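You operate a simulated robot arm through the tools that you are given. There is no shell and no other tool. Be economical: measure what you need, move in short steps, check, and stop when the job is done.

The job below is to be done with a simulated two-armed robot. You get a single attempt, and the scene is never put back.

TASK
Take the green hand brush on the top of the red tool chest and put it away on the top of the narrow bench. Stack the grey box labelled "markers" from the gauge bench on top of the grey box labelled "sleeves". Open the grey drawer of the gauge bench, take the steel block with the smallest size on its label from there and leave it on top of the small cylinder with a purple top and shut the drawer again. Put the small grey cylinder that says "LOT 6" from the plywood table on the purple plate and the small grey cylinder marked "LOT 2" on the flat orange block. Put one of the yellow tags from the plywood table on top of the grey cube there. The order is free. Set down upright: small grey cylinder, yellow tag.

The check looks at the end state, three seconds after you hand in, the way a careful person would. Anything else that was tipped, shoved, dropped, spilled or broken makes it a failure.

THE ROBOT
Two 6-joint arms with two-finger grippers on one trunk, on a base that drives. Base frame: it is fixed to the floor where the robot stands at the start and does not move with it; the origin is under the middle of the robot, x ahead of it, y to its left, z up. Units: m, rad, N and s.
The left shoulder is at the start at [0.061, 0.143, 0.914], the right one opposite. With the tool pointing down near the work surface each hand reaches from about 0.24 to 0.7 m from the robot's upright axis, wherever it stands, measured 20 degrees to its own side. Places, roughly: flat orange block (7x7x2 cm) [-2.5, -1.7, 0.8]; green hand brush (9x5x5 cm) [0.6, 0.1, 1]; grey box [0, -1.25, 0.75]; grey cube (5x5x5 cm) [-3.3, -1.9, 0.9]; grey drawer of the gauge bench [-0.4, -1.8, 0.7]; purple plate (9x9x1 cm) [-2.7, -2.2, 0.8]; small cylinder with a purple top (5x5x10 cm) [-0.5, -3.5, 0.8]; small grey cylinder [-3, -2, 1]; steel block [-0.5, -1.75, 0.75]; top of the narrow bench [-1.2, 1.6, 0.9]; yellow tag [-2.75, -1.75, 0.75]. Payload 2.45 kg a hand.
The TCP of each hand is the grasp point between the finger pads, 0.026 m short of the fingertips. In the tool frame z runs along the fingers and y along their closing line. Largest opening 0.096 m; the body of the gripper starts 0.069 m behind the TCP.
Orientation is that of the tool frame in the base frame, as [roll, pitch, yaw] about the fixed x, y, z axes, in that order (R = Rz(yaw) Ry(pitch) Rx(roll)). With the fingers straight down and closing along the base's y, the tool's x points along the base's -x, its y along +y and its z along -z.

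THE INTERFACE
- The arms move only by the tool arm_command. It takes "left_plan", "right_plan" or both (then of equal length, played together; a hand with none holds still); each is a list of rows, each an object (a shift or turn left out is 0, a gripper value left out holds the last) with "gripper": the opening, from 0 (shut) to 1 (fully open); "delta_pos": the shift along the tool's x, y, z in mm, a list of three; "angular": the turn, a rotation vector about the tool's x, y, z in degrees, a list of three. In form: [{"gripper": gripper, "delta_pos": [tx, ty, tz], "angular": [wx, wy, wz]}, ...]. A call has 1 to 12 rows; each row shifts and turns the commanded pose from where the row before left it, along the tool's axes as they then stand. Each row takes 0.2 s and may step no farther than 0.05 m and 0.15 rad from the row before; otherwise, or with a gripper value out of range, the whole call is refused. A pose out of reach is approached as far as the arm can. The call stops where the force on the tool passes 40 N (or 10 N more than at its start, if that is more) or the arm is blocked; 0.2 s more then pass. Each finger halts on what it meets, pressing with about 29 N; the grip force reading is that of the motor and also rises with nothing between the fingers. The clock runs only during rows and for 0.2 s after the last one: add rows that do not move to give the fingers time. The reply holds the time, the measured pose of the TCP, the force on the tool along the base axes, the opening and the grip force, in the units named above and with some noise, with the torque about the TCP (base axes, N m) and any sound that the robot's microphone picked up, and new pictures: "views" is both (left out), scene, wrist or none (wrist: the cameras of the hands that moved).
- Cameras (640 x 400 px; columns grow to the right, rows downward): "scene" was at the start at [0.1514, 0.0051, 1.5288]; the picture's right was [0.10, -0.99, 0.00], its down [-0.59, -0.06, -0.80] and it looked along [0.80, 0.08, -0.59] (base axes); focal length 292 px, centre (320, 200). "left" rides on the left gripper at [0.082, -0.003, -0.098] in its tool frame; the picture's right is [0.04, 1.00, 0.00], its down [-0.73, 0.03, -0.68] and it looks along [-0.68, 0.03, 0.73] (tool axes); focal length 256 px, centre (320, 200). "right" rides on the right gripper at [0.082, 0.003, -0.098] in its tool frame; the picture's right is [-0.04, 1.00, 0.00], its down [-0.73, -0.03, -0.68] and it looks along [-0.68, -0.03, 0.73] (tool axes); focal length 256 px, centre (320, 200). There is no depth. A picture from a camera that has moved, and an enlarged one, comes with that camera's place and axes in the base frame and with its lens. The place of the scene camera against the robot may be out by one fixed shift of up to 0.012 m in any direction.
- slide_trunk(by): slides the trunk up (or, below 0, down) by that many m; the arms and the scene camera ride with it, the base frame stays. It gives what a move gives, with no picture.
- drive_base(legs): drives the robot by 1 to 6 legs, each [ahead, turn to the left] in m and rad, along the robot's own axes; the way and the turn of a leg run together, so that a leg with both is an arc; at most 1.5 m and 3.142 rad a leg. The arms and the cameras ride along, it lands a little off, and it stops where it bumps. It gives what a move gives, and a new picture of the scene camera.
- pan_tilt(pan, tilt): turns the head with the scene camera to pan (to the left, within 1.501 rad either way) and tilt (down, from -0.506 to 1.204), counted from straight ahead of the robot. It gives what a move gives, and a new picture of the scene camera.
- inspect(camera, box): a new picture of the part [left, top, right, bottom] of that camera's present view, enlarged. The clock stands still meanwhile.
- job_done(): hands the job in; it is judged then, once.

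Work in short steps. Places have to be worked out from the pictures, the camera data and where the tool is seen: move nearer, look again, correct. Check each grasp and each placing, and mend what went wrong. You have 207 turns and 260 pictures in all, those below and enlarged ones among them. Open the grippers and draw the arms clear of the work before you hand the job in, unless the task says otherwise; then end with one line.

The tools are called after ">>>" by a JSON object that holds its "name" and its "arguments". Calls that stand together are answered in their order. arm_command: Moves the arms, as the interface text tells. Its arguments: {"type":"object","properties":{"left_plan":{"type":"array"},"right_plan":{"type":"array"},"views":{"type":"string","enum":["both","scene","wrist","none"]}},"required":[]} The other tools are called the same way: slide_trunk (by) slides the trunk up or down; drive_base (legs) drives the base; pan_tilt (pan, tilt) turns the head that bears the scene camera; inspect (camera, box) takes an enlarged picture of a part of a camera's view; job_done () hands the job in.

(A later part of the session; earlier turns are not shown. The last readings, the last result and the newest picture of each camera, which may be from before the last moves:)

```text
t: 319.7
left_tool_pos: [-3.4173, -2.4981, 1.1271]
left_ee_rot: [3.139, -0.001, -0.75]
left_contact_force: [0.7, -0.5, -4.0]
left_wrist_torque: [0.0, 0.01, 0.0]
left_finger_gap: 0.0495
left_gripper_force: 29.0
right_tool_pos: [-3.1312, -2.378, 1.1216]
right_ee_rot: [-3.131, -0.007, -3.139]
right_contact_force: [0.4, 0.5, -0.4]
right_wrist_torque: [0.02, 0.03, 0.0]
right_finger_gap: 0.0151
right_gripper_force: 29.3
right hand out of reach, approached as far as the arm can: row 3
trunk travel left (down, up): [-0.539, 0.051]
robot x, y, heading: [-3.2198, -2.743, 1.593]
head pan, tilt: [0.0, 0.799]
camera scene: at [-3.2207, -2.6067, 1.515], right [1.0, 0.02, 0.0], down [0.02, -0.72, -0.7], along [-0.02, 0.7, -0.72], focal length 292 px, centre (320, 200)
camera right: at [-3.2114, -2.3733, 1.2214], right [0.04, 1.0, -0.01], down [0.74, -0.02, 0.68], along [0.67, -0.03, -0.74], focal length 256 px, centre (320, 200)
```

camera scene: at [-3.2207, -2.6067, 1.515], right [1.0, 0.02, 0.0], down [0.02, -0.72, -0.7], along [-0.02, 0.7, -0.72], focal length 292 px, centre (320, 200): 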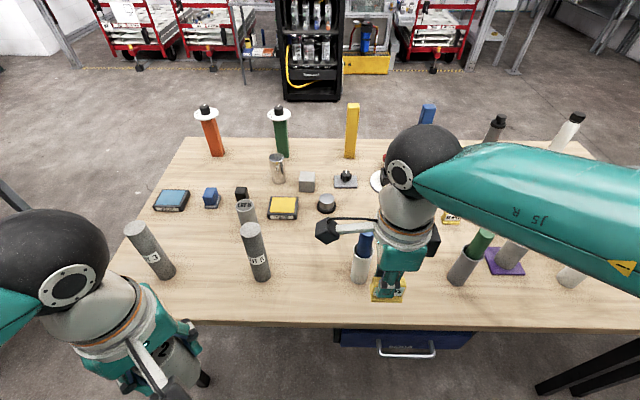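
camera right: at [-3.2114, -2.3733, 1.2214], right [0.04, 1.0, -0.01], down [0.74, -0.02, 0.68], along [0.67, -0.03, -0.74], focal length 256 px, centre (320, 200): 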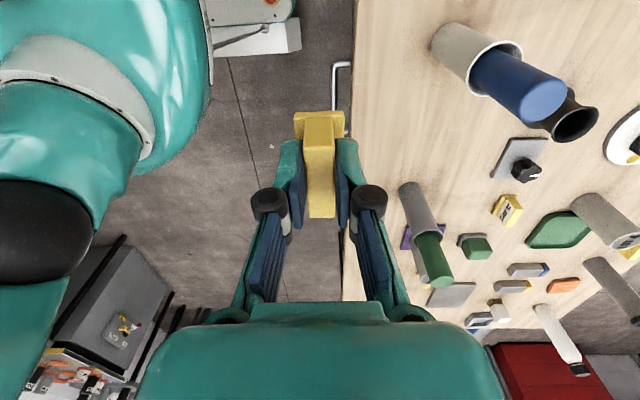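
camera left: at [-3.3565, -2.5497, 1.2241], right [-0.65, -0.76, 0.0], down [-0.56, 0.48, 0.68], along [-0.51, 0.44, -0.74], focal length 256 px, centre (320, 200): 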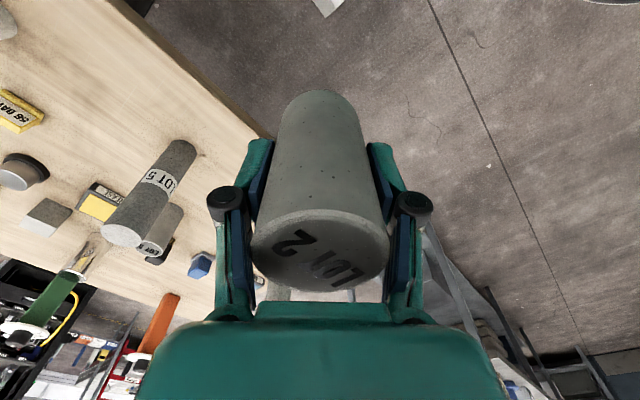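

Both items are held. I'll go around the west end: back off and turn west.

>>> {"name": "drive_base", "arguments": {"legs": [[-0.38, 0]]}}

>>> {"name": "drive_base", "arguments": {"legs": [[0, 0.8]]}}

>>> {"name": "drive_base", "arguments": {"legs": [[0, 0.72]]}}

>>> {"name": "drive_base", "arguments": {"legs": [[0.98, 0]]}}

```text
t: 322.1
left_tool_pos: [-3.4093, -2.8794, 1.1278]
left_ee_rot: [-3.141, -0.003, -0.751]
left_contact_force: [0.4, -0.1, -4.8]
left_wrist_torque: [0.07, 0.01, -0.02]
left_finger_gap: 0.0497
left_gripper_force: 29.1
right_tool_pos: [-3.1211, -2.76, 1.1226]
right_ee_rot: [-3.133, -0.002, -3.14]
right_contact_force: [-0.6, 0.2, -0.3]
right_wrist_torque: [0.06, 0.0, -0.01]
right_finger_gap: 0.0145
right_gripper_force: 29.3
trunk travel left (down, up): [-0.539, 0.051]
robot x, y, heading: [-3.2092, -3.1248, 1.586]
head pan, tilt: [0.0, 0.799]
camera scene: at [-3.213, -2.9889, 1.5151], right [1.0, 0.02, 0.0], down [0.01, -0.72, -0.7], along [-0.01, 0.7, -0.72], focal length 292 px, centre (320, 200)
```

scene: 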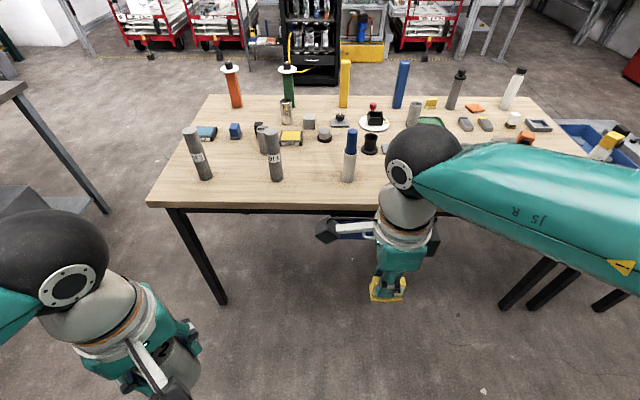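

```text
t: 324.9
left_tool_pos: [-3.5271, -3.0923, 1.1268]
left_ee_rot: [3.14, -0.002, 0.044]
left_contact_force: [0.3, 0.5, -4.8]
left_wrist_torque: [0.02, 0.01, 0.01]
left_finger_gap: 0.0494
left_gripper_force: 29.3
right_tool_pos: [-3.413, -2.8042, 1.1212]
right_ee_rot: [-3.133, -0.004, -2.342]
right_contact_force: [0.2, 0.5, -0.1]
right_wrist_torque: [0.02, 0.0, 0.01]
right_finger_gap: 0.0148
right_gripper_force: 29.1
trunk travel left (down, up): [-0.539, 0.051]
robot x, y, heading: [-3.1993, -3.1112, 2.384]
head pan, tilt: [0.0, 0.799]
camera scene: at [-3.2991, -3.0167, 1.5149], right [0.68, 0.73, 0.0], down [0.52, -0.49, -0.7], along [-0.51, 0.48, -0.72], focal length 292 px, centre (320, 200)
```

scene: 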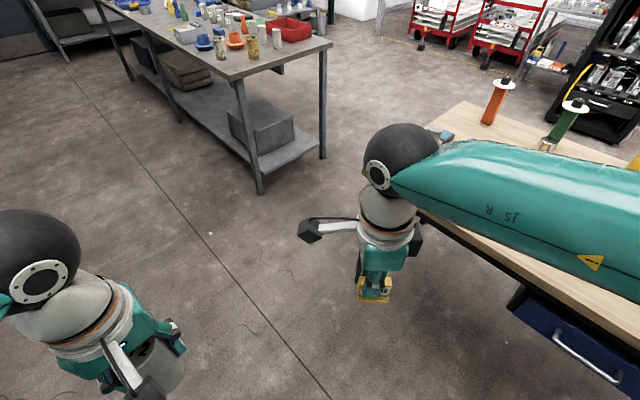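

```text
t: 327.5
left_tool_pos: [-3.4558, -3.3156, 1.127]
left_ee_rot: [3.14, -0.001, 0.775]
left_contact_force: [-0.5, 1.1, -4.5]
left_wrist_torque: [-0.02, 0.02, -0.01]
left_finger_gap: 0.0495
left_gripper_force: 28.7
right_tool_pos: [-3.5621, -3.0239, 1.1231]
right_ee_rot: [-3.135, -0.002, -1.612]
right_contact_force: [0.9, 0.2, -0.5]
right_wrist_torque: [0.03, 0.01, 0.0]
right_finger_gap: 0.0149
right_gripper_force: 28.8
trunk travel left (down, up): [-0.539, 0.051]
robot x, y, heading: [-3.1992, -3.0896, 3.11]
head pan, tilt: [0.0, 0.799]
camera scene: at [-3.3372, -3.0892, 1.5149], right [0.03, 1.0, 0.0], down [0.72, -0.02, -0.7], along [-0.7, 0.02, -0.72], focal length 292 px, centre (320, 200)
```

scene: 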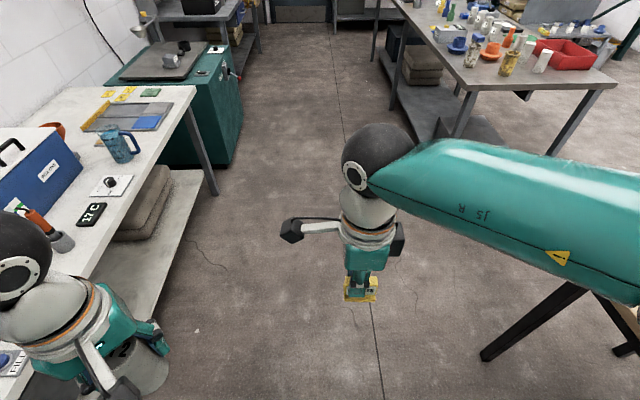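

```text
t: 332.7
left_tool_pos: [-4.4437, -3.2941, 1.1277]
left_ee_rot: [3.139, -0.001, 0.781]
left_contact_force: [0.4, -0.5, -4.6]
left_wrist_torque: [-0.04, 0.02, -0.04]
left_finger_gap: 0.0492
left_gripper_force: 29.1
right_tool_pos: [-4.551, -3.0031, 1.1224]
right_ee_rot: [-3.135, -0.004, -1.606]
right_contact_force: [0.0, 0.3, -0.5]
right_wrist_torque: [-0.02, -0.04, 0.01]
right_finger_gap: 0.0148
right_gripper_force: 29.4
trunk travel left (down, up): [-0.539, 0.051]
robot x, y, heading: [-4.1873, -3.066, 3.119]
head pan, tilt: [0.0, 0.799]
camera scene: at [-4.3256, -3.0676, 1.5149], right [0.02, 1.0, 0.0], down [0.72, -0.01, -0.7], along [-0.7, 0.01, -0.72], focal length 292 px, centre (320, 200)
```

scene: 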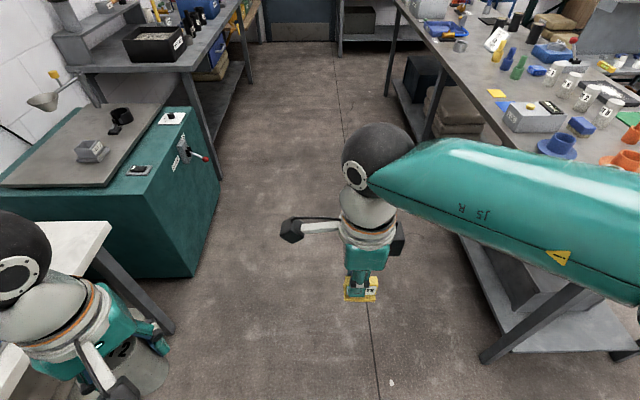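

Turn right to face north through the gap.

>>> {"name": "drive_base", "arguments": {"legs": [[0, -0.75]]}}

>>> {"name": "drive_base", "arguments": {"legs": [[0, -0.78]]}}

```text
t: 335.3
left_tool_pos: [-4.5297, -3.0633, 1.128]
left_ee_rot: [3.141, 0.0, 0.039]
left_contact_force: [-0.7, 0.2, -4.8]
left_wrist_torque: [-0.01, 0.02, -0.02]
left_finger_gap: 0.0495
left_gripper_force: 28.9
right_tool_pos: [-4.413, -2.7742, 1.1229]
right_ee_rot: [-3.133, -0.002, -2.347]
right_contact_force: [-0.4, -0.1, 0.5]
right_wrist_torque: [-0.04, -0.01, 0.02]
right_finger_gap: 0.0149
right_gripper_force: 28.7
trunk travel left (down, up): [-0.539, 0.051]
robot x, y, heading: [-4.2, -3.0843, 2.38]
head pan, tilt: [0.0, 0.799]
camera scene: at [-4.2993, -2.9863, 1.5149], right [0.69, 0.72, 0.0], down [0.52, -0.49, -0.7], along [-0.5, 0.48, -0.72], focal length 292 px, centre (320, 200)
```

scene: 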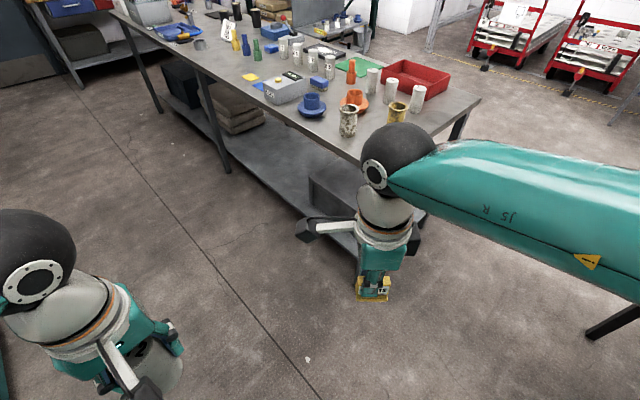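

```text
t: 338.0
left_tool_pos: [-4.422, -2.8376, 1.1274]
left_ee_rot: [3.139, -0.002, -0.734]
left_contact_force: [-0.3, -0.2, -5.1]
left_wrist_torque: [0.01, 0.05, 0.0]
left_finger_gap: 0.0493
left_gripper_force: 28.5
right_tool_pos: [-4.1374, -2.7114, 1.1247]
right_ee_rot: [-3.134, -0.002, -3.123]
right_contact_force: [-0.7, 0.7, -0.9]
right_wrist_torque: [0.02, 0.03, 0.0]
right_finger_gap: 0.0144
right_gripper_force: 29.4
trunk travel left (down, up): [-0.539, 0.051]
robot x, y, heading: [-4.2208, -3.0799, 1.611]
head pan, tilt: [0.0, 0.799]
camera scene: at [-4.2241, -2.9427, 1.5149], right [1.0, 0.04, 0.0], down [0.03, -0.72, -0.7], along [-0.03, 0.7, -0.72], focal length 292 px, centre (320, 200)
```

scene: 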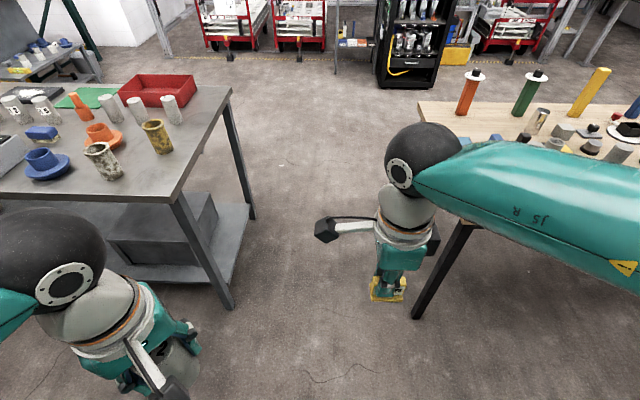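

Gap is symmetric about x≈-4.22. Drive north in two legs.

>>> {"name": "drive_base", "arguments": {"legs": [[0.95, -0.05]]}}

>>> {"name": "drive_base", "arguments": {"legs": [[0.95, 0]]}}

```text
t: 343.0
left_tool_pos: [-4.4293, -1.8721, 1.1286]
left_ee_rot: [3.139, -0.002, -0.779]
left_contact_force: [-0.4, 0.1, -5.2]
left_wrist_torque: [-0.01, 0.01, 0.01]
left_finger_gap: 0.0495
left_gripper_force: 28.8
right_tool_pos: [-4.1388, -1.7599, 1.1255]
right_ee_rot: [-3.135, -0.001, 3.12]
right_contact_force: [-0.8, 0.2, -0.6]
right_wrist_torque: [-0.01, -0.01, -0.02]
right_finger_gap: 0.0146
right_gripper_force: 29.1
trunk travel left (down, up): [-0.539, 0.051]
robot x, y, heading: [-4.2406, -2.1231, 1.566]
head pan, tilt: [0.0, 0.799]
camera scene: at [-4.2349, -1.986, 1.5149], right [1.0, 0.0, 0.0], down [0.0, -0.72, -0.7], along [0.0, 0.7, -0.72], focal length 292 px, centre (320, 200)
```

scene: 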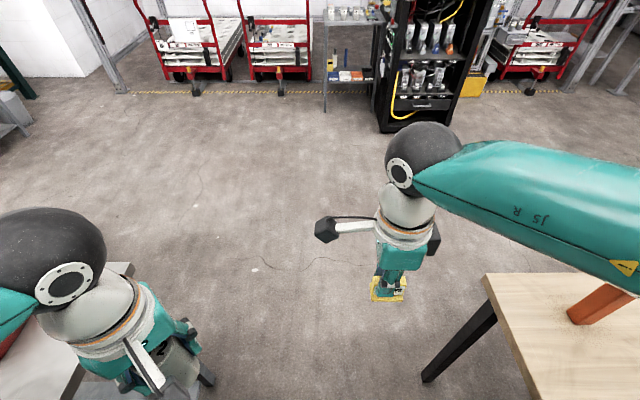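

```text
t: 348.0
left_tool_pos: [-4.4219, -0.9334, 1.1285]
left_ee_rot: [3.14, 0.0, -0.782]
left_contact_force: [0.1, 0.0, -4.9]
left_wrist_torque: [0.02, -0.01, -0.02]
left_finger_gap: 0.0493
left_gripper_force: 28.7
right_tool_pos: [-4.1327, -0.8216, 1.125]
right_ee_rot: [-3.137, -0.001, 3.116]
right_contact_force: [-0.8, -0.2, -0.6]
right_wrist_torque: [-0.05, 0.01, -0.01]
right_finger_gap: 0.0146
right_gripper_force: 28.8
trunk travel left (down, up): [-0.539, 0.051]
robot x, y, heading: [-4.231, -1.1882, 1.558]
head pan, tilt: [0.0, 0.799]
camera scene: at [-4.2289, -1.0474, 1.5149], right [1.0, -0.01, 0.0], down [-0.01, -0.72, -0.7], along [0.01, 0.7, -0.72], focal length 292 px, centre (320, 200)
```

scene: 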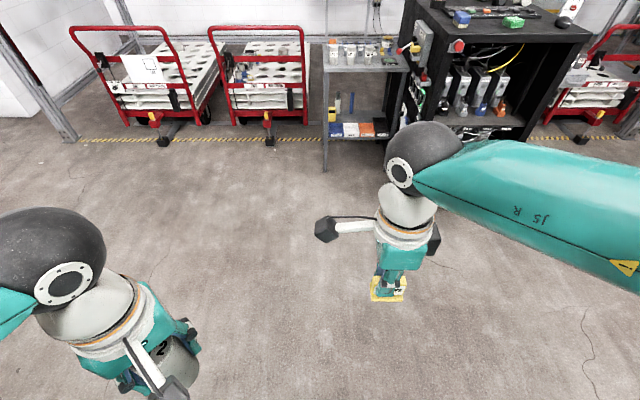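

Through the gap. Turn east and drive along the north side.

>>> {"name": "drive_base", "arguments": {"legs": [[0, -0.75]]}}

>>> {"name": "drive_base", "arguments": {"legs": [[0, -0.75]]}}

>>> {"name": "drive_base", "arguments": {"legs": [[0.95, 0]]}}

```text
t: 350.6
left_tool_pos: [-4.1997, -0.8724, 1.1292]
left_ee_rot: [3.139, -0.003, -1.531]
left_contact_force: [-0.6, -0.5, -4.4]
left_wrist_torque: [0.01, 0.02, -0.04]
left_finger_gap: 0.0496
left_gripper_force: 28.6
right_tool_pos: [-3.91, -0.9883, 1.1255]
right_ee_rot: [-3.135, -0.001, 2.363]
right_contact_force: [0.7, 0.1, 0.1]
right_wrist_torque: [-0.01, 0.03, 0.03]
right_finger_gap: 0.0146
right_gripper_force: 29.2
trunk travel left (down, up): [-0.539, 0.051]
robot x, y, heading: [-4.2484, -1.1723, 0.813]
head pan, tilt: [0.0, 0.799]
camera scene: at [-4.1477, -1.0723, 1.5149], right [0.73, -0.69, 0.0], down [-0.49, -0.52, -0.7], along [0.48, 0.51, -0.72], focal length 292 px, centre (320, 200)
```

scene: 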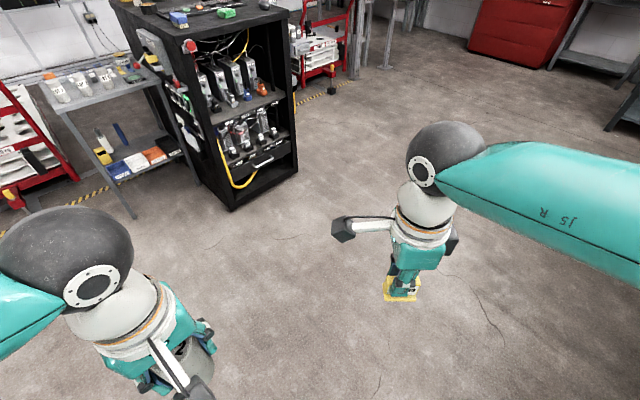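

```text
t: 353.2
left_tool_pos: [-4.0099, -0.9825, 1.1286]
left_ee_rot: [3.14, -0.002, -2.269]
left_contact_force: [0.9, 1.0, -4.4]
left_wrist_torque: [0.01, 0.04, 0.01]
left_finger_gap: 0.0497
left_gripper_force: 28.8
right_tool_pos: [-3.874, -1.2624, 1.1264]
right_ee_rot: [-3.134, -0.002, 1.627]
right_contact_force: [-0.6, -0.5, -0.6]
right_wrist_torque: [-0.01, 0.01, -0.01]
right_finger_gap: 0.0146
right_gripper_force: 28.5
trunk travel left (down, up): [-0.539, 0.051]
robot x, y, heading: [-4.2466, -1.1521, 0.08]
head pan, tilt: [0.0, 0.799]
camera scene: at [-4.1038, -1.1424, 1.5149], right [0.08, -1.0, 0.0], down [-0.71, -0.06, -0.7], along [0.69, 0.06, -0.72], focal length 292 px, centre (320, 200)
```

scene: 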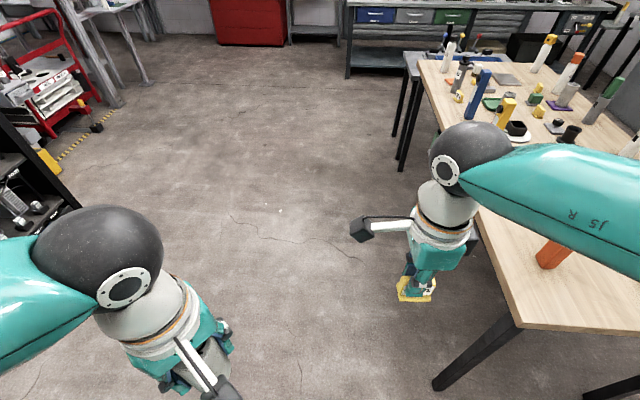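

```text
t: 358.3
left_tool_pos: [-3.0469, -0.8986, 1.1312]
left_ee_rot: [3.139, -0.001, -2.257]
left_contact_force: [0.5, -0.5, -4.9]
left_wrist_torque: [0.02, -0.01, 0.0]
left_finger_gap: 0.0497
left_gripper_force: 28.5
right_tool_pos: [-2.9104, -1.1766, 1.1268]
right_ee_rot: [-3.134, -0.002, 1.635]
right_contact_force: [0.5, -0.5, 0.7]
right_wrist_torque: [0.03, 0.02, 0.0]
right_finger_gap: 0.0145
right_gripper_force: 29.0
trunk travel left (down, up): [-0.539, 0.051]
robot x, y, heading: [-3.2856, -1.0705, 0.091]
head pan, tilt: [0.0, 0.799]
camera scene: at [-3.1405, -1.0587, 1.5149], right [0.09, -1.0, 0.0], down [-0.71, -0.06, -0.7], along [0.69, 0.06, -0.72], focal length 292 px, centre (320, 200)
```

scene: 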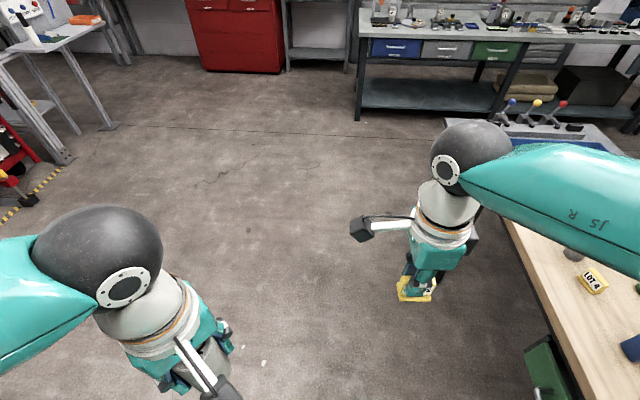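

I see another yellow item labelled "LOT 4" on this side; I compare it with the tag I hold.

>>> {"name": "inspect", "arguments": {"camera": "scene", "box": [540, 230, 640, 330]}}

>>> {"name": "inspect", "arguments": {"camera": "scene", "box": [370, 260, 460, 316]}}

```text
4.00 times, centred on (590, 280) of scene
camera zoom: at [-3.1405, -1.0587, 1.5149], right [0.09, -1.0, 0.0], down [-0.71, -0.06, -0.7], along [0.69, 0.06, -0.72], focal length 1168 px, centre (-760, -120)
```

zoom: 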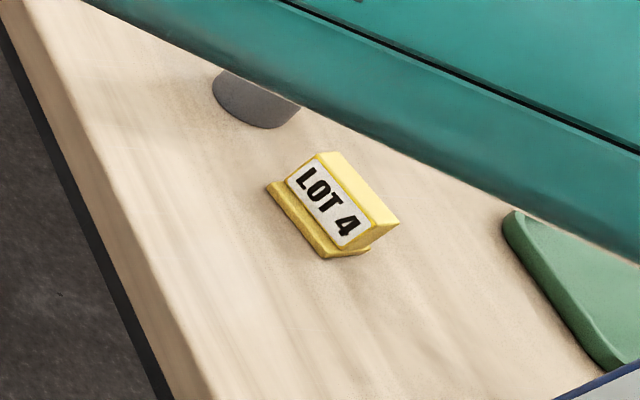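

```text
7.11 times, centred on (415, 288) of scene
camera zoom: at [-3.1405, -1.0587, 1.5149], right [0.09, -1.0, 0.0], down [-0.71, -0.06, -0.7], along [0.69, 0.06, -0.72], focal length 2076 px, centre (-356, -426)
```

zoom: 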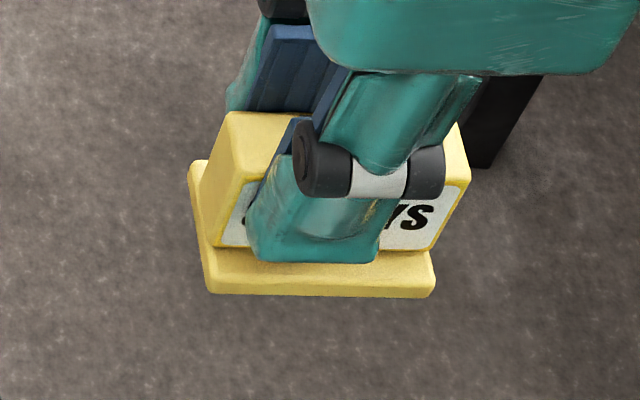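

Same kind of tag, so mine is fine. I turn to face the table at the cube.

>>> {"name": "drive_base", "arguments": {"legs": [[0, -0.8]]}}

>>> {"name": "drive_base", "arguments": {"legs": [[0, -0.83]]}}

```text
t: 361.1
left_tool_pos: [-3.0, -1.1247, 1.1301]
left_ee_rot: [3.139, -0.002, -3.075]
left_contact_force: [0.3, -0.2, -4.3]
left_wrist_torque: [0.0, -0.01, 0.01]
left_finger_gap: 0.0494
left_gripper_force: 29.0
right_tool_pos: [-3.1082, -1.4168, 1.1273]
right_ee_rot: [-3.134, -0.002, 0.822]
right_contact_force: [-0.3, 0.4, -0.1]
right_wrist_torque: [-0.01, 0.01, -0.02]
right_finger_gap: 0.0148
right_gripper_force: 28.8
trunk travel left (down, up): [-0.539, 0.051]
robot x, y, heading: [-3.2737, -1.0483, -0.725]
head pan, tilt: [0.0, 0.799]
camera scene: at [-3.161, -1.1482, 1.5149], right [-0.66, -0.75, 0.0], down [-0.54, 0.48, -0.7], along [0.52, -0.46, -0.72], focal length 292 px, centre (320, 200)
```

scene: 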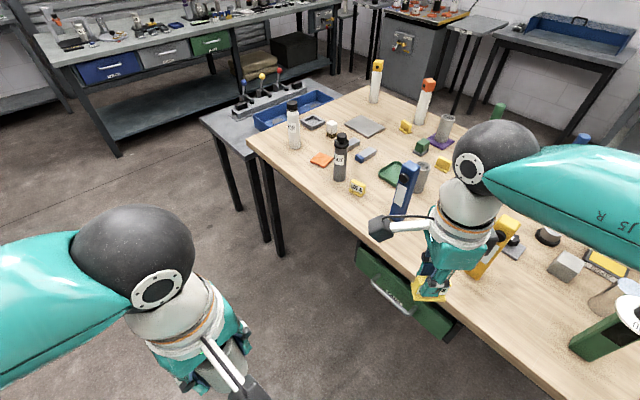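

```text
t: 363.9
left_tool_pos: [-3.1421, -1.2997, 1.1319]
left_ee_rot: [3.14, -0.001, 2.384]
left_contact_force: [-0.3, -0.4, -4.1]
left_wrist_torque: [0.0, 0.01, 0.03]
left_finger_gap: 0.0496
left_gripper_force: 29.4
right_tool_pos: [-3.4299, -1.4183, 1.1272]
right_ee_rot: [-3.135, -0.002, -0.002]
right_contact_force: [-0.2, -0.2, 0.2]
right_wrist_torque: [-0.01, 0.02, 0.01]
right_finger_gap: 0.0147
right_gripper_force: 29.0
trunk travel left (down, up): [-0.539, 0.051]
robot x, y, heading: [-3.2481, -1.0506, -1.541]
head pan, tilt: [0.0, 0.799]
camera scene: at [-3.2389, -1.1959, 1.5149], right [-1.0, -0.03, 0.0], down [-0.02, 0.72, -0.7], along [0.02, -0.7, -0.72], focal length 292 px, centre (320, 200)
```

scene: 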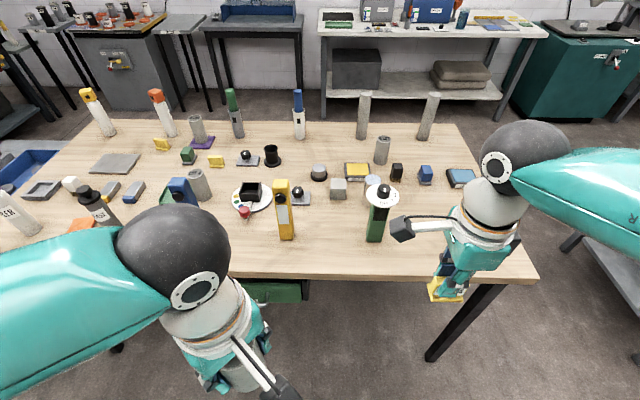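

Cube ≈(-3.28,-1.878), flanked by posts at x≈-3.13 and -3.38 (y≈-1.69). I centre the right hand between the posts and move the left aside, then drive in.

>>> {"name": "arm_command", "arguments": {"left_plan": [{"delta_pos": [-27, 26, 0]}, {"delta_pos": [-27, 26, 0]}, {"delta_pos": [-27, 26, 0]}, {"delta_pos": [-27, 26, 0]}, {}], "right_plan": [{}, {"delta_pos": [42, 0, 0]}, {"delta_pos": [42, 0, 0]}, {"delta_pos": [42, 0, 0]}, {"delta_pos": [42, 0, 0]}], "views": "none"}}

>>> {"name": "drive_base", "arguments": {"legs": [[0.19, 0]]}}

```text
t: 365.1
left_tool_pos: [-2.991, -1.2979, 1.1335]
left_ee_rot: [3.14, -0.004, 2.384]
left_contact_force: [-0.4, 0.8, -4.4]
left_wrist_torque: [-0.04, -0.02, 0.0]
left_finger_gap: 0.0495
left_gripper_force: 28.6
right_tool_pos: [-3.2636, -1.4206, 1.1259]
right_ee_rot: [3.14, 0.008, -0.005]
right_contact_force: [0.2, 0.5, 0.5]
right_wrist_torque: [0.04, 0.01, -0.04]
right_finger_gap: 0.0148
right_gripper_force: 29.0
right hand out of reach, approached as far as the arm can: row 5
trunk travel left (down, up): [-0.539, 0.051]
robot x, y, heading: [-3.2474, -1.054, -1.543]
head pan, tilt: [0.0, 0.799]
```

```text
t: 366.7
left_tool_pos: [-2.9873, -1.4931, 1.134]
left_ee_rot: [3.14, -0.003, 2.382]
left_contact_force: [0.3, -0.9, -4.5]
left_wrist_torque: [0.03, 0.0, 0.05]
left_finger_gap: 0.0494
left_gripper_force: 29.2
right_tool_pos: [-3.2605, -1.6151, 1.125]
right_ee_rot: [3.139, 0.006, -0.004]
right_contact_force: [-0.2, -1.2, -0.4]
right_wrist_torque: [0.04, 0.02, -0.06]
right_finger_gap: 0.0147
right_gripper_force: 29.0
trunk travel left (down, up): [-0.539, 0.051]
robot x, y, heading: [-3.2426, -1.2446, -1.545]
head pan, tilt: [0.0, 0.799]
camera scene: at [-3.2338, -1.3906, 1.5147], right [-1.0, -0.03, 0.0], down [-0.02, 0.72, -0.7], along [0.02, -0.7, -0.72], focal length 292 px, centre (320, 200)
```

scene: 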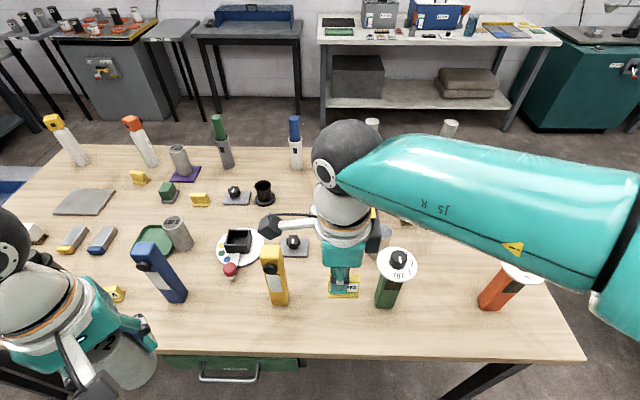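

The hand is between the posts. Move forward over the cube, lowering after passing them.

>>> {"name": "arm_command", "arguments": {"right_plan": [{"delta_pos": [0, 40, 0]}, {"delta_pos": [0, 45, 0]}, {"delta_pos": [-3, 45, 0]}, {"delta_pos": [-5, 40, 20]}, {"delta_pos": [-5, 30, 30]}, {"delta_pos": [-5, 30, 20]}, {"delta_pos": [0, 30, 10]}, {}]}}

```text
t: 368.5
left_tool_pos: [-2.9868, -1.4911, 1.1351]
left_ee_rot: [3.138, -0.001, 2.382]
left_contact_force: [0.2, -0.4, -4.3]
left_wrist_torque: [-0.01, -0.01, 0.01]
left_finger_gap: 0.0496
left_gripper_force: 29.0
right_tool_pos: [-3.2801, -1.8716, 1.0485]
right_ee_rot: [3.141, 0.006, -0.004]
right_contact_force: [0.7, -0.2, -0.7]
right_wrist_torque: [-0.02, -0.01, -0.02]
right_finger_gap: 0.0146
right_gripper_force: 28.8
trunk travel left (down, up): [-0.539, 0.051]
robot x, y, heading: [-3.2413, -1.2436, -1.545]
head pan, tilt: [0.0, 0.799]
camera scene: at [-3.2343, -1.3878, 1.5151], right [-1.0, -0.03, 0.0], down [-0.02, 0.72, -0.7], along [0.02, -0.7, -0.72], focal length 292 px, centre (320, 200)
camera right: at [-3.1979, -1.875, 1.1461], right [-0.04, -1.0, 0.0], down [-0.73, 0.03, 0.68], along [-0.68, 0.03, -0.73], focal length 256 px, centre (320, 200)
```

scene: 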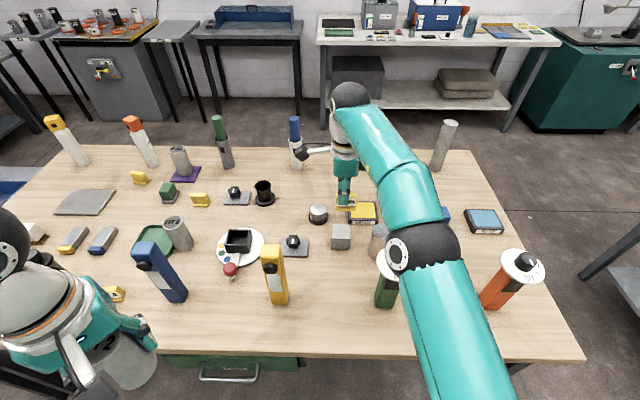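
right: 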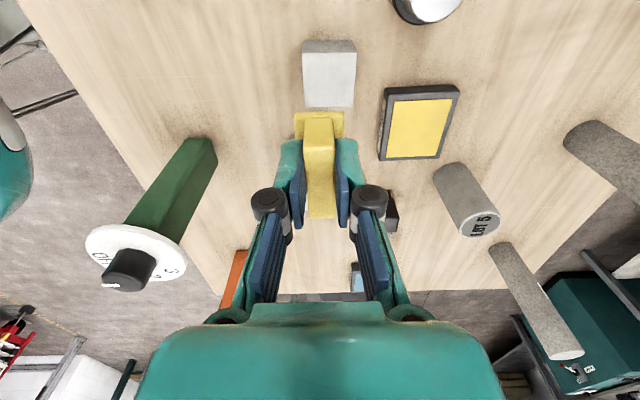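

Cube top centre ≈(-3.278,-1.8795). Trim and lower to just above it.

>>> {"name": "arm_command", "arguments": {"right_plan": [{"delta_pos": [2, 8, 0]}, {"delta_pos": [0, 0, 40]}, {"delta_pos": [0, 0, 40]}, {}], "views": "wrist"}}

>>> {"name": "inspect", "arguments": {"camera": "scene", "box": [280, 190, 408, 270]}}

```text
t: 369.5
left_tool_pos: [-2.9877, -1.4913, 1.134]
left_ee_rot: [3.14, -0.001, 2.382]
left_contact_force: [-0.4, 0.4, -4.8]
left_wrist_torque: [-0.02, 0.0, -0.01]
left_finger_gap: 0.0491
left_gripper_force: 29.2
right_tool_pos: [-3.2798, -1.8773, 0.9636]
right_ee_rot: [3.137, 0.007, -0.006]
right_contact_force: [0.3, -0.1, 0.8]
right_wrist_torque: [0.01, 0.02, 0.0]
right_finger_gap: 0.0147
right_gripper_force: 28.8
right hand out of reach, approached as far as the arm can: row 1
trunk travel left (down, up): [-0.539, 0.051]
robot x, y, heading: [-3.2447, -1.2408, -1.549]
head pan, tilt: [0.0, 0.799]
camera right: at [-3.1968, -1.8806, 1.0628], right [-0.04, -1.0, 0.0], down [-0.73, 0.04, 0.68], along [-0.68, 0.03, -0.73], focal length 256 px, centre (320, 200)
```

right: 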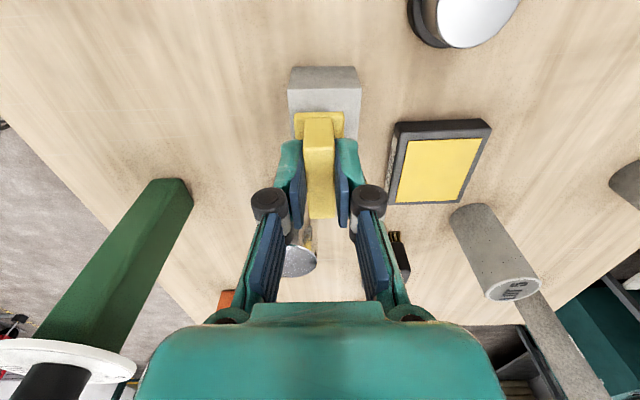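

```text
5.00 times, centred on (344, 230) of scene
camera zoom: at [-3.234, -1.3885, 1.515], right [-1.0, -0.03, 0.0], down [-0.02, 0.72, -0.7], along [0.02, -0.7, -0.72], focal length 1460 px, centre (200, 50)
```

zoom: 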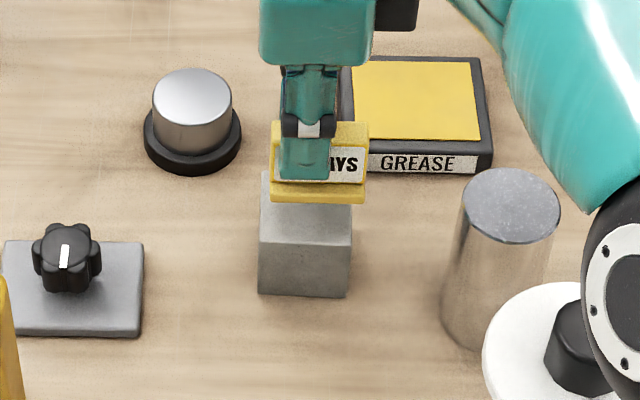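

The right elbow is close to the green post; I check the full scene before lowering further.

>>> {"name": "inspect", "arguments": {"camera": "scene", "box": [340, 200, 540, 325]}}

```text
3.20 times, centred on (440, 262) of scene
camera zoom: at [-3.234, -1.3885, 1.515], right [-1.0, -0.03, 0.0], down [-0.02, 0.72, -0.7], along [0.02, -0.7, -0.72], focal length 934 px, centre (-64, 0)
```

zoom: 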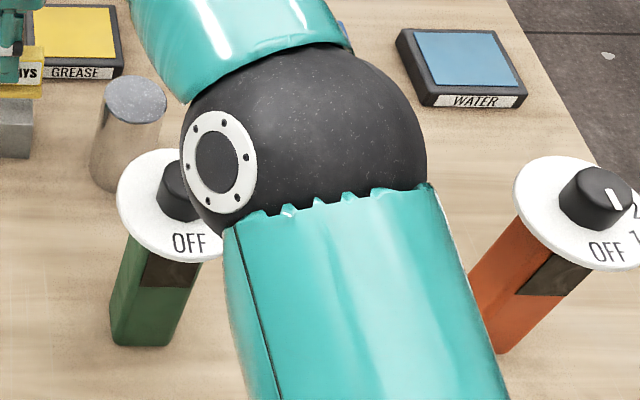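

Clearance is fine (~4 cm). The tag sits ~7 mm toward -x relative to the cube; I correct and lower to contact.

>>> {"name": "arm_command", "arguments": {"right_plan": [{"delta_pos": [7, 2, 6]}, {"delta_pos": [0, 0, 8]}, {"delta_pos": [0, 0, 4]}, {"delta_pos": [0, 0, 3]}, {"delta_pos": [0, 0, 2]}], "views": "none"}}

>>> {"name": "inspect", "arguments": {"camera": "scene", "box": [300, 190, 460, 290]}}

```text
t: 370.7
left_tool_pos: [-2.9879, -1.4918, 1.1341]
left_ee_rot: [3.142, -0.002, 2.382]
left_contact_force: [0.2, 0.8, -4.9]
left_wrist_torque: [-0.02, 0.01, 0.01]
left_finger_gap: 0.0494
left_gripper_force: 28.8
right_tool_pos: [-3.271, -1.8781, 0.9417]
right_ee_rot: [3.14, 0.007, -0.003]
right_contact_force: [-0.5, -0.8, 0.1]
right_wrist_torque: [-0.02, 0.02, 0.03]
right_finger_gap: 0.0149
right_gripper_force: 29.1
trunk travel left (down, up): [-0.539, 0.051]
robot x, y, heading: [-3.2437, -1.2431, -1.548]
head pan, tilt: [0.0, 0.799]
```

```text
4.00 times, centred on (380, 240) of scene
camera zoom: at [-3.2339, -1.3892, 1.5149], right [-1.0, -0.03, 0.0], down [-0.02, 0.72, -0.7], along [0.02, -0.7, -0.72], focal length 1168 px, centre (80, 40)
```

zoom: 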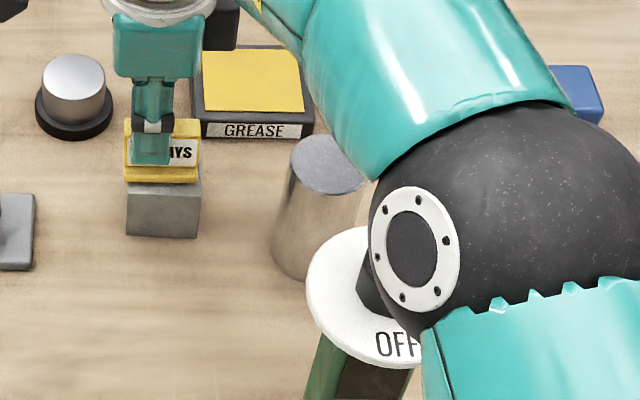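

Almost touching; the tag's foot extends toward +y, so I shift 5 mm toward -y and lower to contact.

>>> {"name": "arm_command", "arguments": {"right_plan": [{"delta_pos": [0, 5, 0]}, {"delta_pos": [0, 0, 2]}, {"delta_pos": [0, 0, 2]}, {"delta_pos": [0, 0, 1.5]}], "views": "none"}}

>>> {"name": "inspect", "arguments": {"camera": "scene", "box": [300, 200, 380, 250]}}

```text
t: 371.7
left_tool_pos: [-2.9868, -1.4902, 1.1349]
left_ee_rot: [3.14, -0.002, 2.382]
left_contact_force: [-0.6, 0.3, -4.8]
left_wrist_torque: [0.01, 0.0, 0.01]
left_finger_gap: 0.0496
left_gripper_force: 28.4
right_tool_pos: [-3.2705, -1.8833, 0.9395]
right_ee_rot: [3.136, 0.007, -0.004]
right_contact_force: [-0.1, 0.0, 9.3]
right_wrist_torque: [0.09, -0.09, -0.02]
right_finger_gap: 0.0147
right_gripper_force: 29.0
trunk travel left (down, up): [-0.539, 0.051]
robot x, y, heading: [-3.2419, -1.2428, -1.546]
head pan, tilt: [0.0, 0.799]
```

```text
8.00 times, centred on (340, 225) of scene
camera zoom: at [-3.2339, -1.3877, 1.5152], right [-1.0, -0.03, 0.0], down [-0.02, 0.72, -0.7], along [0.02, -0.7, -0.72], focal length 2336 px, centre (160, 0)
```

zoom: 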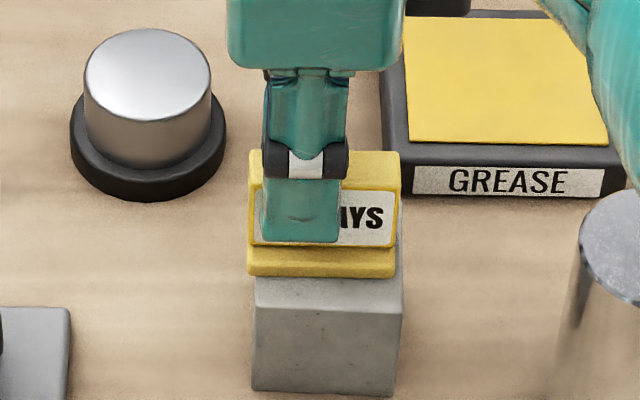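

Contact and well placed. Release with a small opening and rise.

>>> {"name": "arm_command", "arguments": {"right_plan": [{"gripper": 0.4}, {}, {}, {"delta_pos": [0, 0, -20]}, {"delta_pos": [0, 0, -40]}, {"delta_pos": [0, 0, -40]}, {}], "views": "wrist"}}

>>> {"name": "inspect", "arguments": {"camera": "scene", "box": [300, 190, 460, 290]}}

```text
t: 373.3
left_tool_pos: [-2.9876, -1.4931, 1.1339]
left_ee_rot: [3.14, -0.003, 2.383]
left_contact_force: [0.5, 0.4, -4.9]
left_wrist_torque: [0.0, 0.02, -0.02]
left_finger_gap: 0.0496
left_gripper_force: 29.3
right_tool_pos: [-3.2713, -1.8766, 1.0357]
right_ee_rot: [3.138, 0.007, -0.004]
right_contact_force: [0.0, -0.6, -0.5]
right_wrist_torque: [0.02, 0.02, 0.01]
right_finger_gap: 0.0387
right_gripper_force: 0.0
right hand out of reach, approached as far as the arm can: row 6
trunk travel left (down, up): [-0.539, 0.051]
robot x, y, heading: [-3.2446, -1.2448, -1.551]
head pan, tilt: [0.0, 0.799]
camera right: at [-3.1902, -1.8791, 1.1346], right [-0.04, -1.0, 0.0], down [-0.73, 0.03, 0.68], along [-0.68, 0.03, -0.73], focal length 256 px, centre (320, 200)
```

right: 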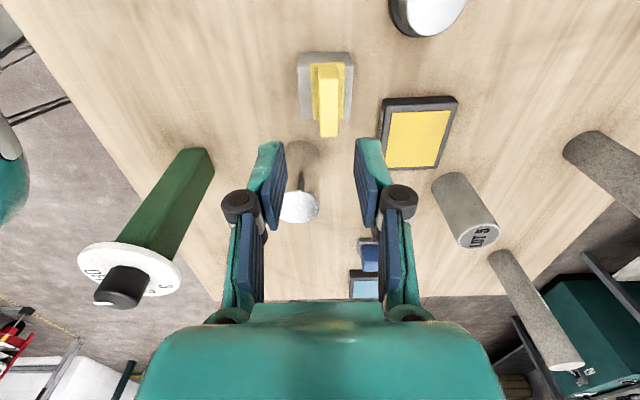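

```text
4.00 times, centred on (380, 240) of scene
camera zoom: at [-3.2339, -1.3895, 1.5148], right [-1.0, -0.03, 0.0], down [-0.02, 0.72, -0.7], along [0.02, -0.7, -0.72], focal length 1168 px, centre (80, 40)
```

zoom: 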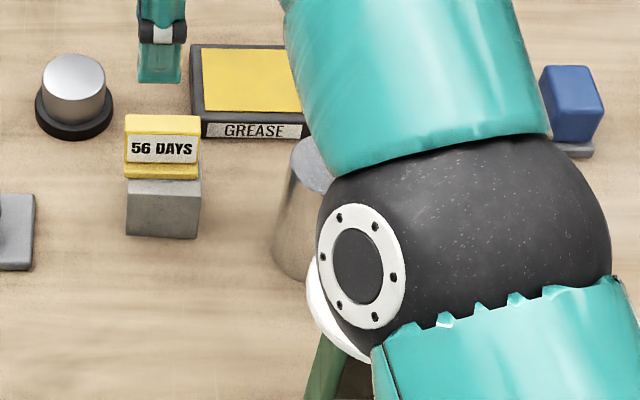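

Tag stands on the cube. I retract the right hand along the same path in reverse.

>>> {"name": "arm_command", "arguments": {"right_plan": [{"delta_pos": [0, -30, -15]}, {"delta_pos": [2, -30, -25]}, {"delta_pos": [2, -35, -30]}, {"delta_pos": [2, -40, -20]}, {"delta_pos": [0, -45, 0]}, {"delta_pos": [0, -45, 0]}, {"delta_pos": [0, -40, 0]}], "views": "scene"}}

```text
t: 374.9
left_tool_pos: [-2.9884, -1.4914, 1.1338]
left_ee_rot: [3.139, -0.003, 2.383]
left_contact_force: [-0.3, 0.2, -4.2]
left_wrist_torque: [-0.01, -0.02, 0.01]
left_finger_gap: 0.0493
left_gripper_force: 29.1
right_tool_pos: [-3.2663, -1.6093, 1.1258]
right_ee_rot: [3.138, 0.006, -0.006]
right_contact_force: [0.8, 0.7, 0.3]
right_wrist_torque: [0.0, -0.01, 0.02]
right_finger_gap: 0.0383
right_gripper_force: 0.0
trunk travel left (down, up): [-0.539, 0.051]
robot x, y, heading: [-3.2462, -1.2425, -1.544]
head pan, tilt: [0.0, 0.799]
camera scene: at [-3.2343, -1.3875, 1.5151], right [-1.0, -0.03, 0.0], down [-0.02, 0.72, -0.7], along [0.02, -0.7, -0.72], focal length 292 px, centre (320, 200)
```

scene: 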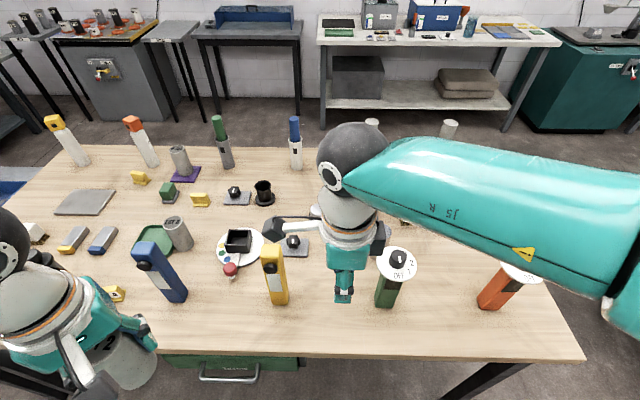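

All upright. Now relocate east to the orange block: back off, turn, drive.

>>> {"name": "drive_base", "arguments": {"legs": [[-0.24, 0]]}}

>>> {"name": "drive_base", "arguments": {"legs": [[0, 0.8]]}}

>>> {"name": "drive_base", "arguments": {"legs": [[0, 0.75]]}}

>>> {"name": "drive_base", "arguments": {"legs": [[0.62, 0]]}}

>>> {"name": "drive_base", "arguments": {"legs": [[0, -0.8]]}}

>>> {"name": "drive_base", "arguments": {"legs": [[0, -0.75]]}}

```text
t: 376.7
left_tool_pos: [-2.9937, -1.2508, 1.1346]
left_ee_rot: [3.14, -0.001, 2.382]
left_contact_force: [-0.4, 0.3, -4.3]
left_wrist_torque: [-0.04, 0.0, 0.01]
left_finger_gap: 0.0493
left_gripper_force: 28.7
right_tool_pos: [-3.2714, -1.3699, 1.1249]
right_ee_rot: [3.139, 0.007, -0.005]
right_contact_force: [0.8, 2.0, 1.1]
right_wrist_torque: [-0.05, -0.03, -0.03]
right_finger_gap: 0.0384
right_gripper_force: 0.1
trunk travel left (down, up): [-0.539, 0.051]
robot x, y, heading: [-3.2461, -1.0028, -1.545]
head pan, tilt: [0.0, 0.799]
camera scene: at [-3.24, -1.1468, 1.5151], right [-1.0, -0.03, 0.0], down [-0.02, 0.72, -0.7], along [0.02, -0.7, -0.72], focal length 292 px, centre (320, 200)
```

scene: 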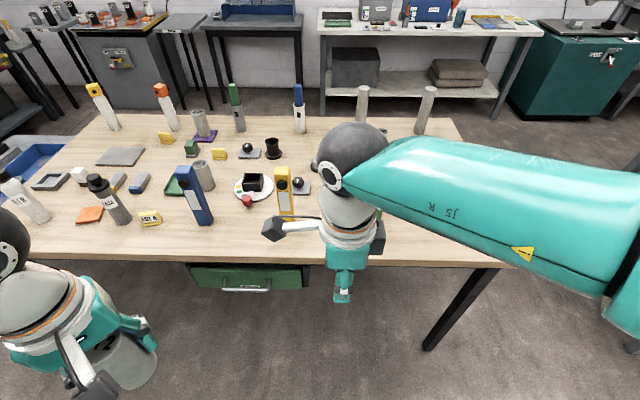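

```text
t: 379.4
left_tool_pos: [-2.8929, -0.9944, 1.1353]
left_ee_rot: [3.141, -0.002, -3.104]
left_contact_force: [-0.3, 0.1, -4.1]
left_wrist_torque: [0.01, 0.01, -0.01]
left_finger_gap: 0.0494
left_gripper_force: 28.9
right_tool_pos: [-3.0008, -1.2785, 1.1254]
right_ee_rot: [3.134, 0.012, 0.793]
right_contact_force: [-1.1, 0.0, -0.7]
right_wrist_torque: [-0.04, 0.01, -0.01]
right_finger_gap: 0.0385
right_gripper_force: 0.1
trunk travel left (down, up): [-0.539, 0.051]
robot x, y, heading: [-3.2623, -1.0184, -0.747]
head pan, tilt: [0.0, 0.799]
camera scene: at [-3.1538, -1.1188, 1.5149], right [-0.68, -0.73, 0.0], down [-0.53, 0.49, -0.7], along [0.51, -0.47, -0.72], focal length 292 px, centre (320, 200)
```

scene: 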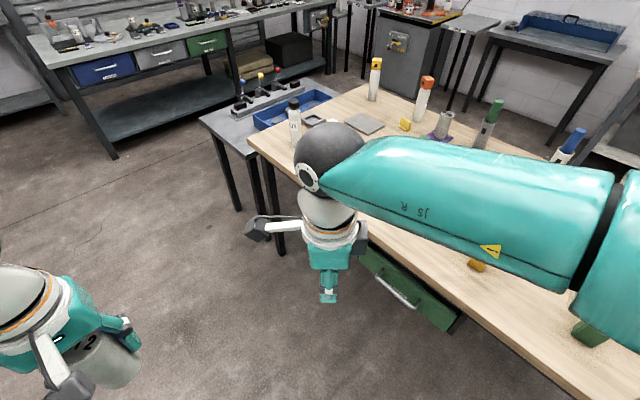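

```text
t: 382.1
left_tool_pos: [-3.0158, -0.745, 1.1356]
left_ee_rot: [3.14, 0.0, -2.328]
left_contact_force: [0.1, 0.1, -4.0]
left_wrist_torque: [0.0, -0.03, 0.02]
left_finger_gap: 0.0494
left_gripper_force: 29.0
right_tool_pos: [-2.8944, -1.0214, 1.1261]
right_ee_rot: [3.125, 0.019, 1.57]
right_contact_force: [0.7, 0.7, -0.6]
right_wrist_torque: [0.03, -0.02, -0.02]
right_finger_gap: 0.0385
right_gripper_force: 0.0
trunk travel left (down, up): [-0.539, 0.051]
robot x, y, heading: [-3.2625, -1.0431, 0.025]
head pan, tilt: [0.0, 0.799]
camera scene: at [-3.1161, -1.0418, 1.5149], right [0.02, -1.0, 0.0], down [-0.72, -0.02, -0.7], along [0.7, 0.02, -0.72], focal length 292 px, centre (320, 200)
```

scene: 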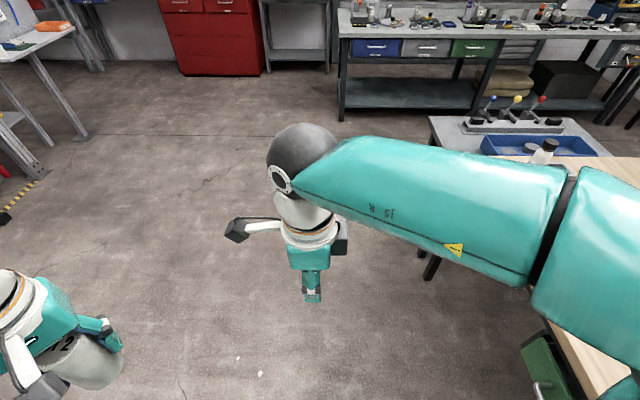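

```text
t: 385.6
left_tool_pos: [-2.4088, -0.7285, 1.1341]
left_ee_rot: [3.138, -0.003, -2.324]
left_contact_force: [-0.1, 0.3, -4.3]
left_wrist_torque: [0.01, 0.0, -0.03]
left_finger_gap: 0.0493
left_gripper_force: 28.9
right_tool_pos: [-2.2864, -1.0048, 1.1253]
right_ee_rot: [3.124, 0.019, 1.575]
right_contact_force: [0.3, 0.0, -0.4]
right_wrist_torque: [-0.02, 0.02, 0.01]
right_finger_gap: 0.0385
right_gripper_force: 0.1
trunk travel left (down, up): [-0.539, 0.051]
robot x, y, heading: [-2.6553, -1.0297, 0.021]
head pan, tilt: [0.0, 0.799]
camera scene: at [-2.5076, -1.0259, 1.5148], right [0.03, -1.0, 0.0], down [-0.72, -0.02, -0.7], along [0.7, 0.02, -0.72], focal length 292 px, centre (320, 200)
```

scene: 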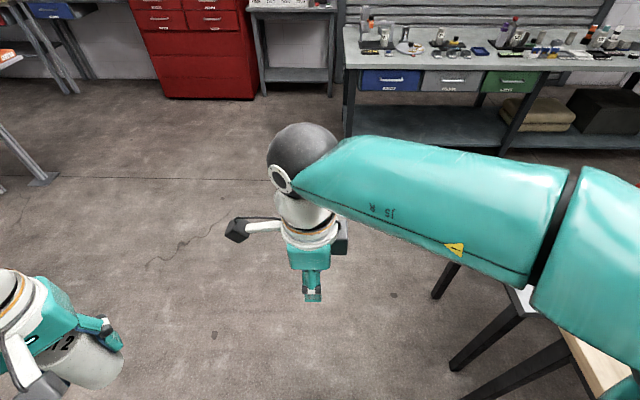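

```text
t: 388.4
left_tool_pos: [-2.2682, -0.9926, 1.1365]
left_ee_rot: [3.139, -0.003, -3.121]
left_contact_force: [-0.3, 0.1, -3.9]
left_wrist_torque: [0.0, 0.0, -0.03]
left_finger_gap: 0.0492
left_gripper_force: 28.8
right_tool_pos: [-2.3809, -1.2745, 1.1252]
right_ee_rot: [3.125, 0.02, 0.779]
right_contact_force: [0.2, 0.0, -0.7]
right_wrist_torque: [-0.03, 0.04, -0.01]
right_finger_gap: 0.0381
right_gripper_force: 0.0
trunk travel left (down, up): [-0.539, 0.051]
robot x, y, heading: [-2.6383, -1.0122, -0.765]
head pan, tilt: [0.0, 0.799]
camera scene: at [-2.5332, -1.1135, 1.5149], right [-0.69, -0.72, 0.0], down [-0.52, 0.5, -0.7], along [0.5, -0.48, -0.72], focal length 292 px, centre (320, 200)
```

scene: 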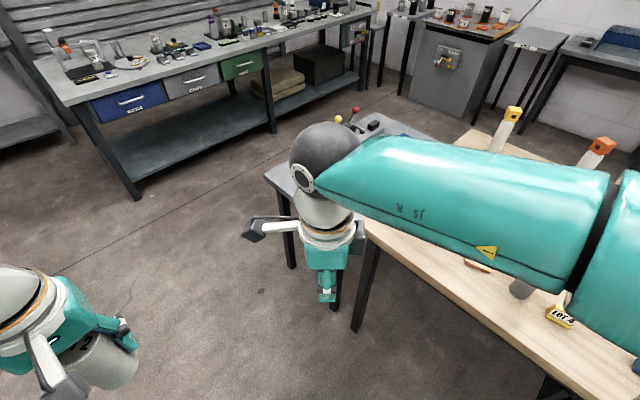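

```text
t: 391.0
left_tool_pos: [-2.3567, -1.2522, 1.1355]
left_ee_rot: [3.139, -0.003, 2.405]
left_contact_force: [-1.1, 0.6, -3.8]
left_wrist_torque: [0.0, 0.02, -0.03]
left_finger_gap: 0.0496
left_gripper_force: 29.0
right_tool_pos: [-2.633, -1.3801, 1.1268]
right_ee_rot: [3.125, 0.019, 0.02]
right_contact_force: [-0.1, 0.4, 0.1]
right_wrist_torque: [0.02, -0.01, -0.01]
right_finger_gap: 0.0383
right_gripper_force: 0.1
trunk travel left (down, up): [-0.539, 0.051]
robot x, y, heading: [-2.6175, -1.0097, -1.518]
head pan, tilt: [0.0, 0.799]
camera scene: at [-2.6058, -1.1565, 1.5149], right [-1.0, -0.05, 0.0], down [-0.04, 0.72, -0.7], along [0.03, -0.7, -0.72], focal length 292 px, centre (320, 200)
```

scene: 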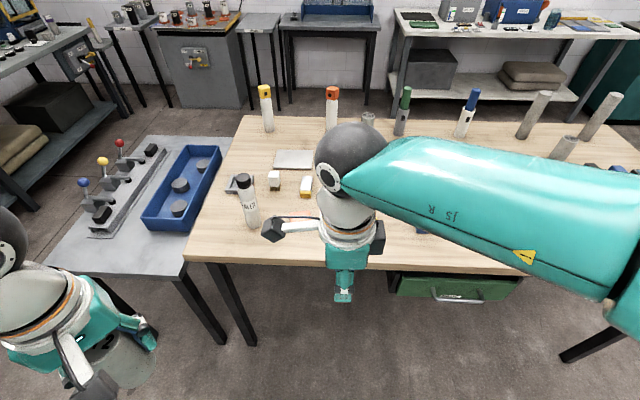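

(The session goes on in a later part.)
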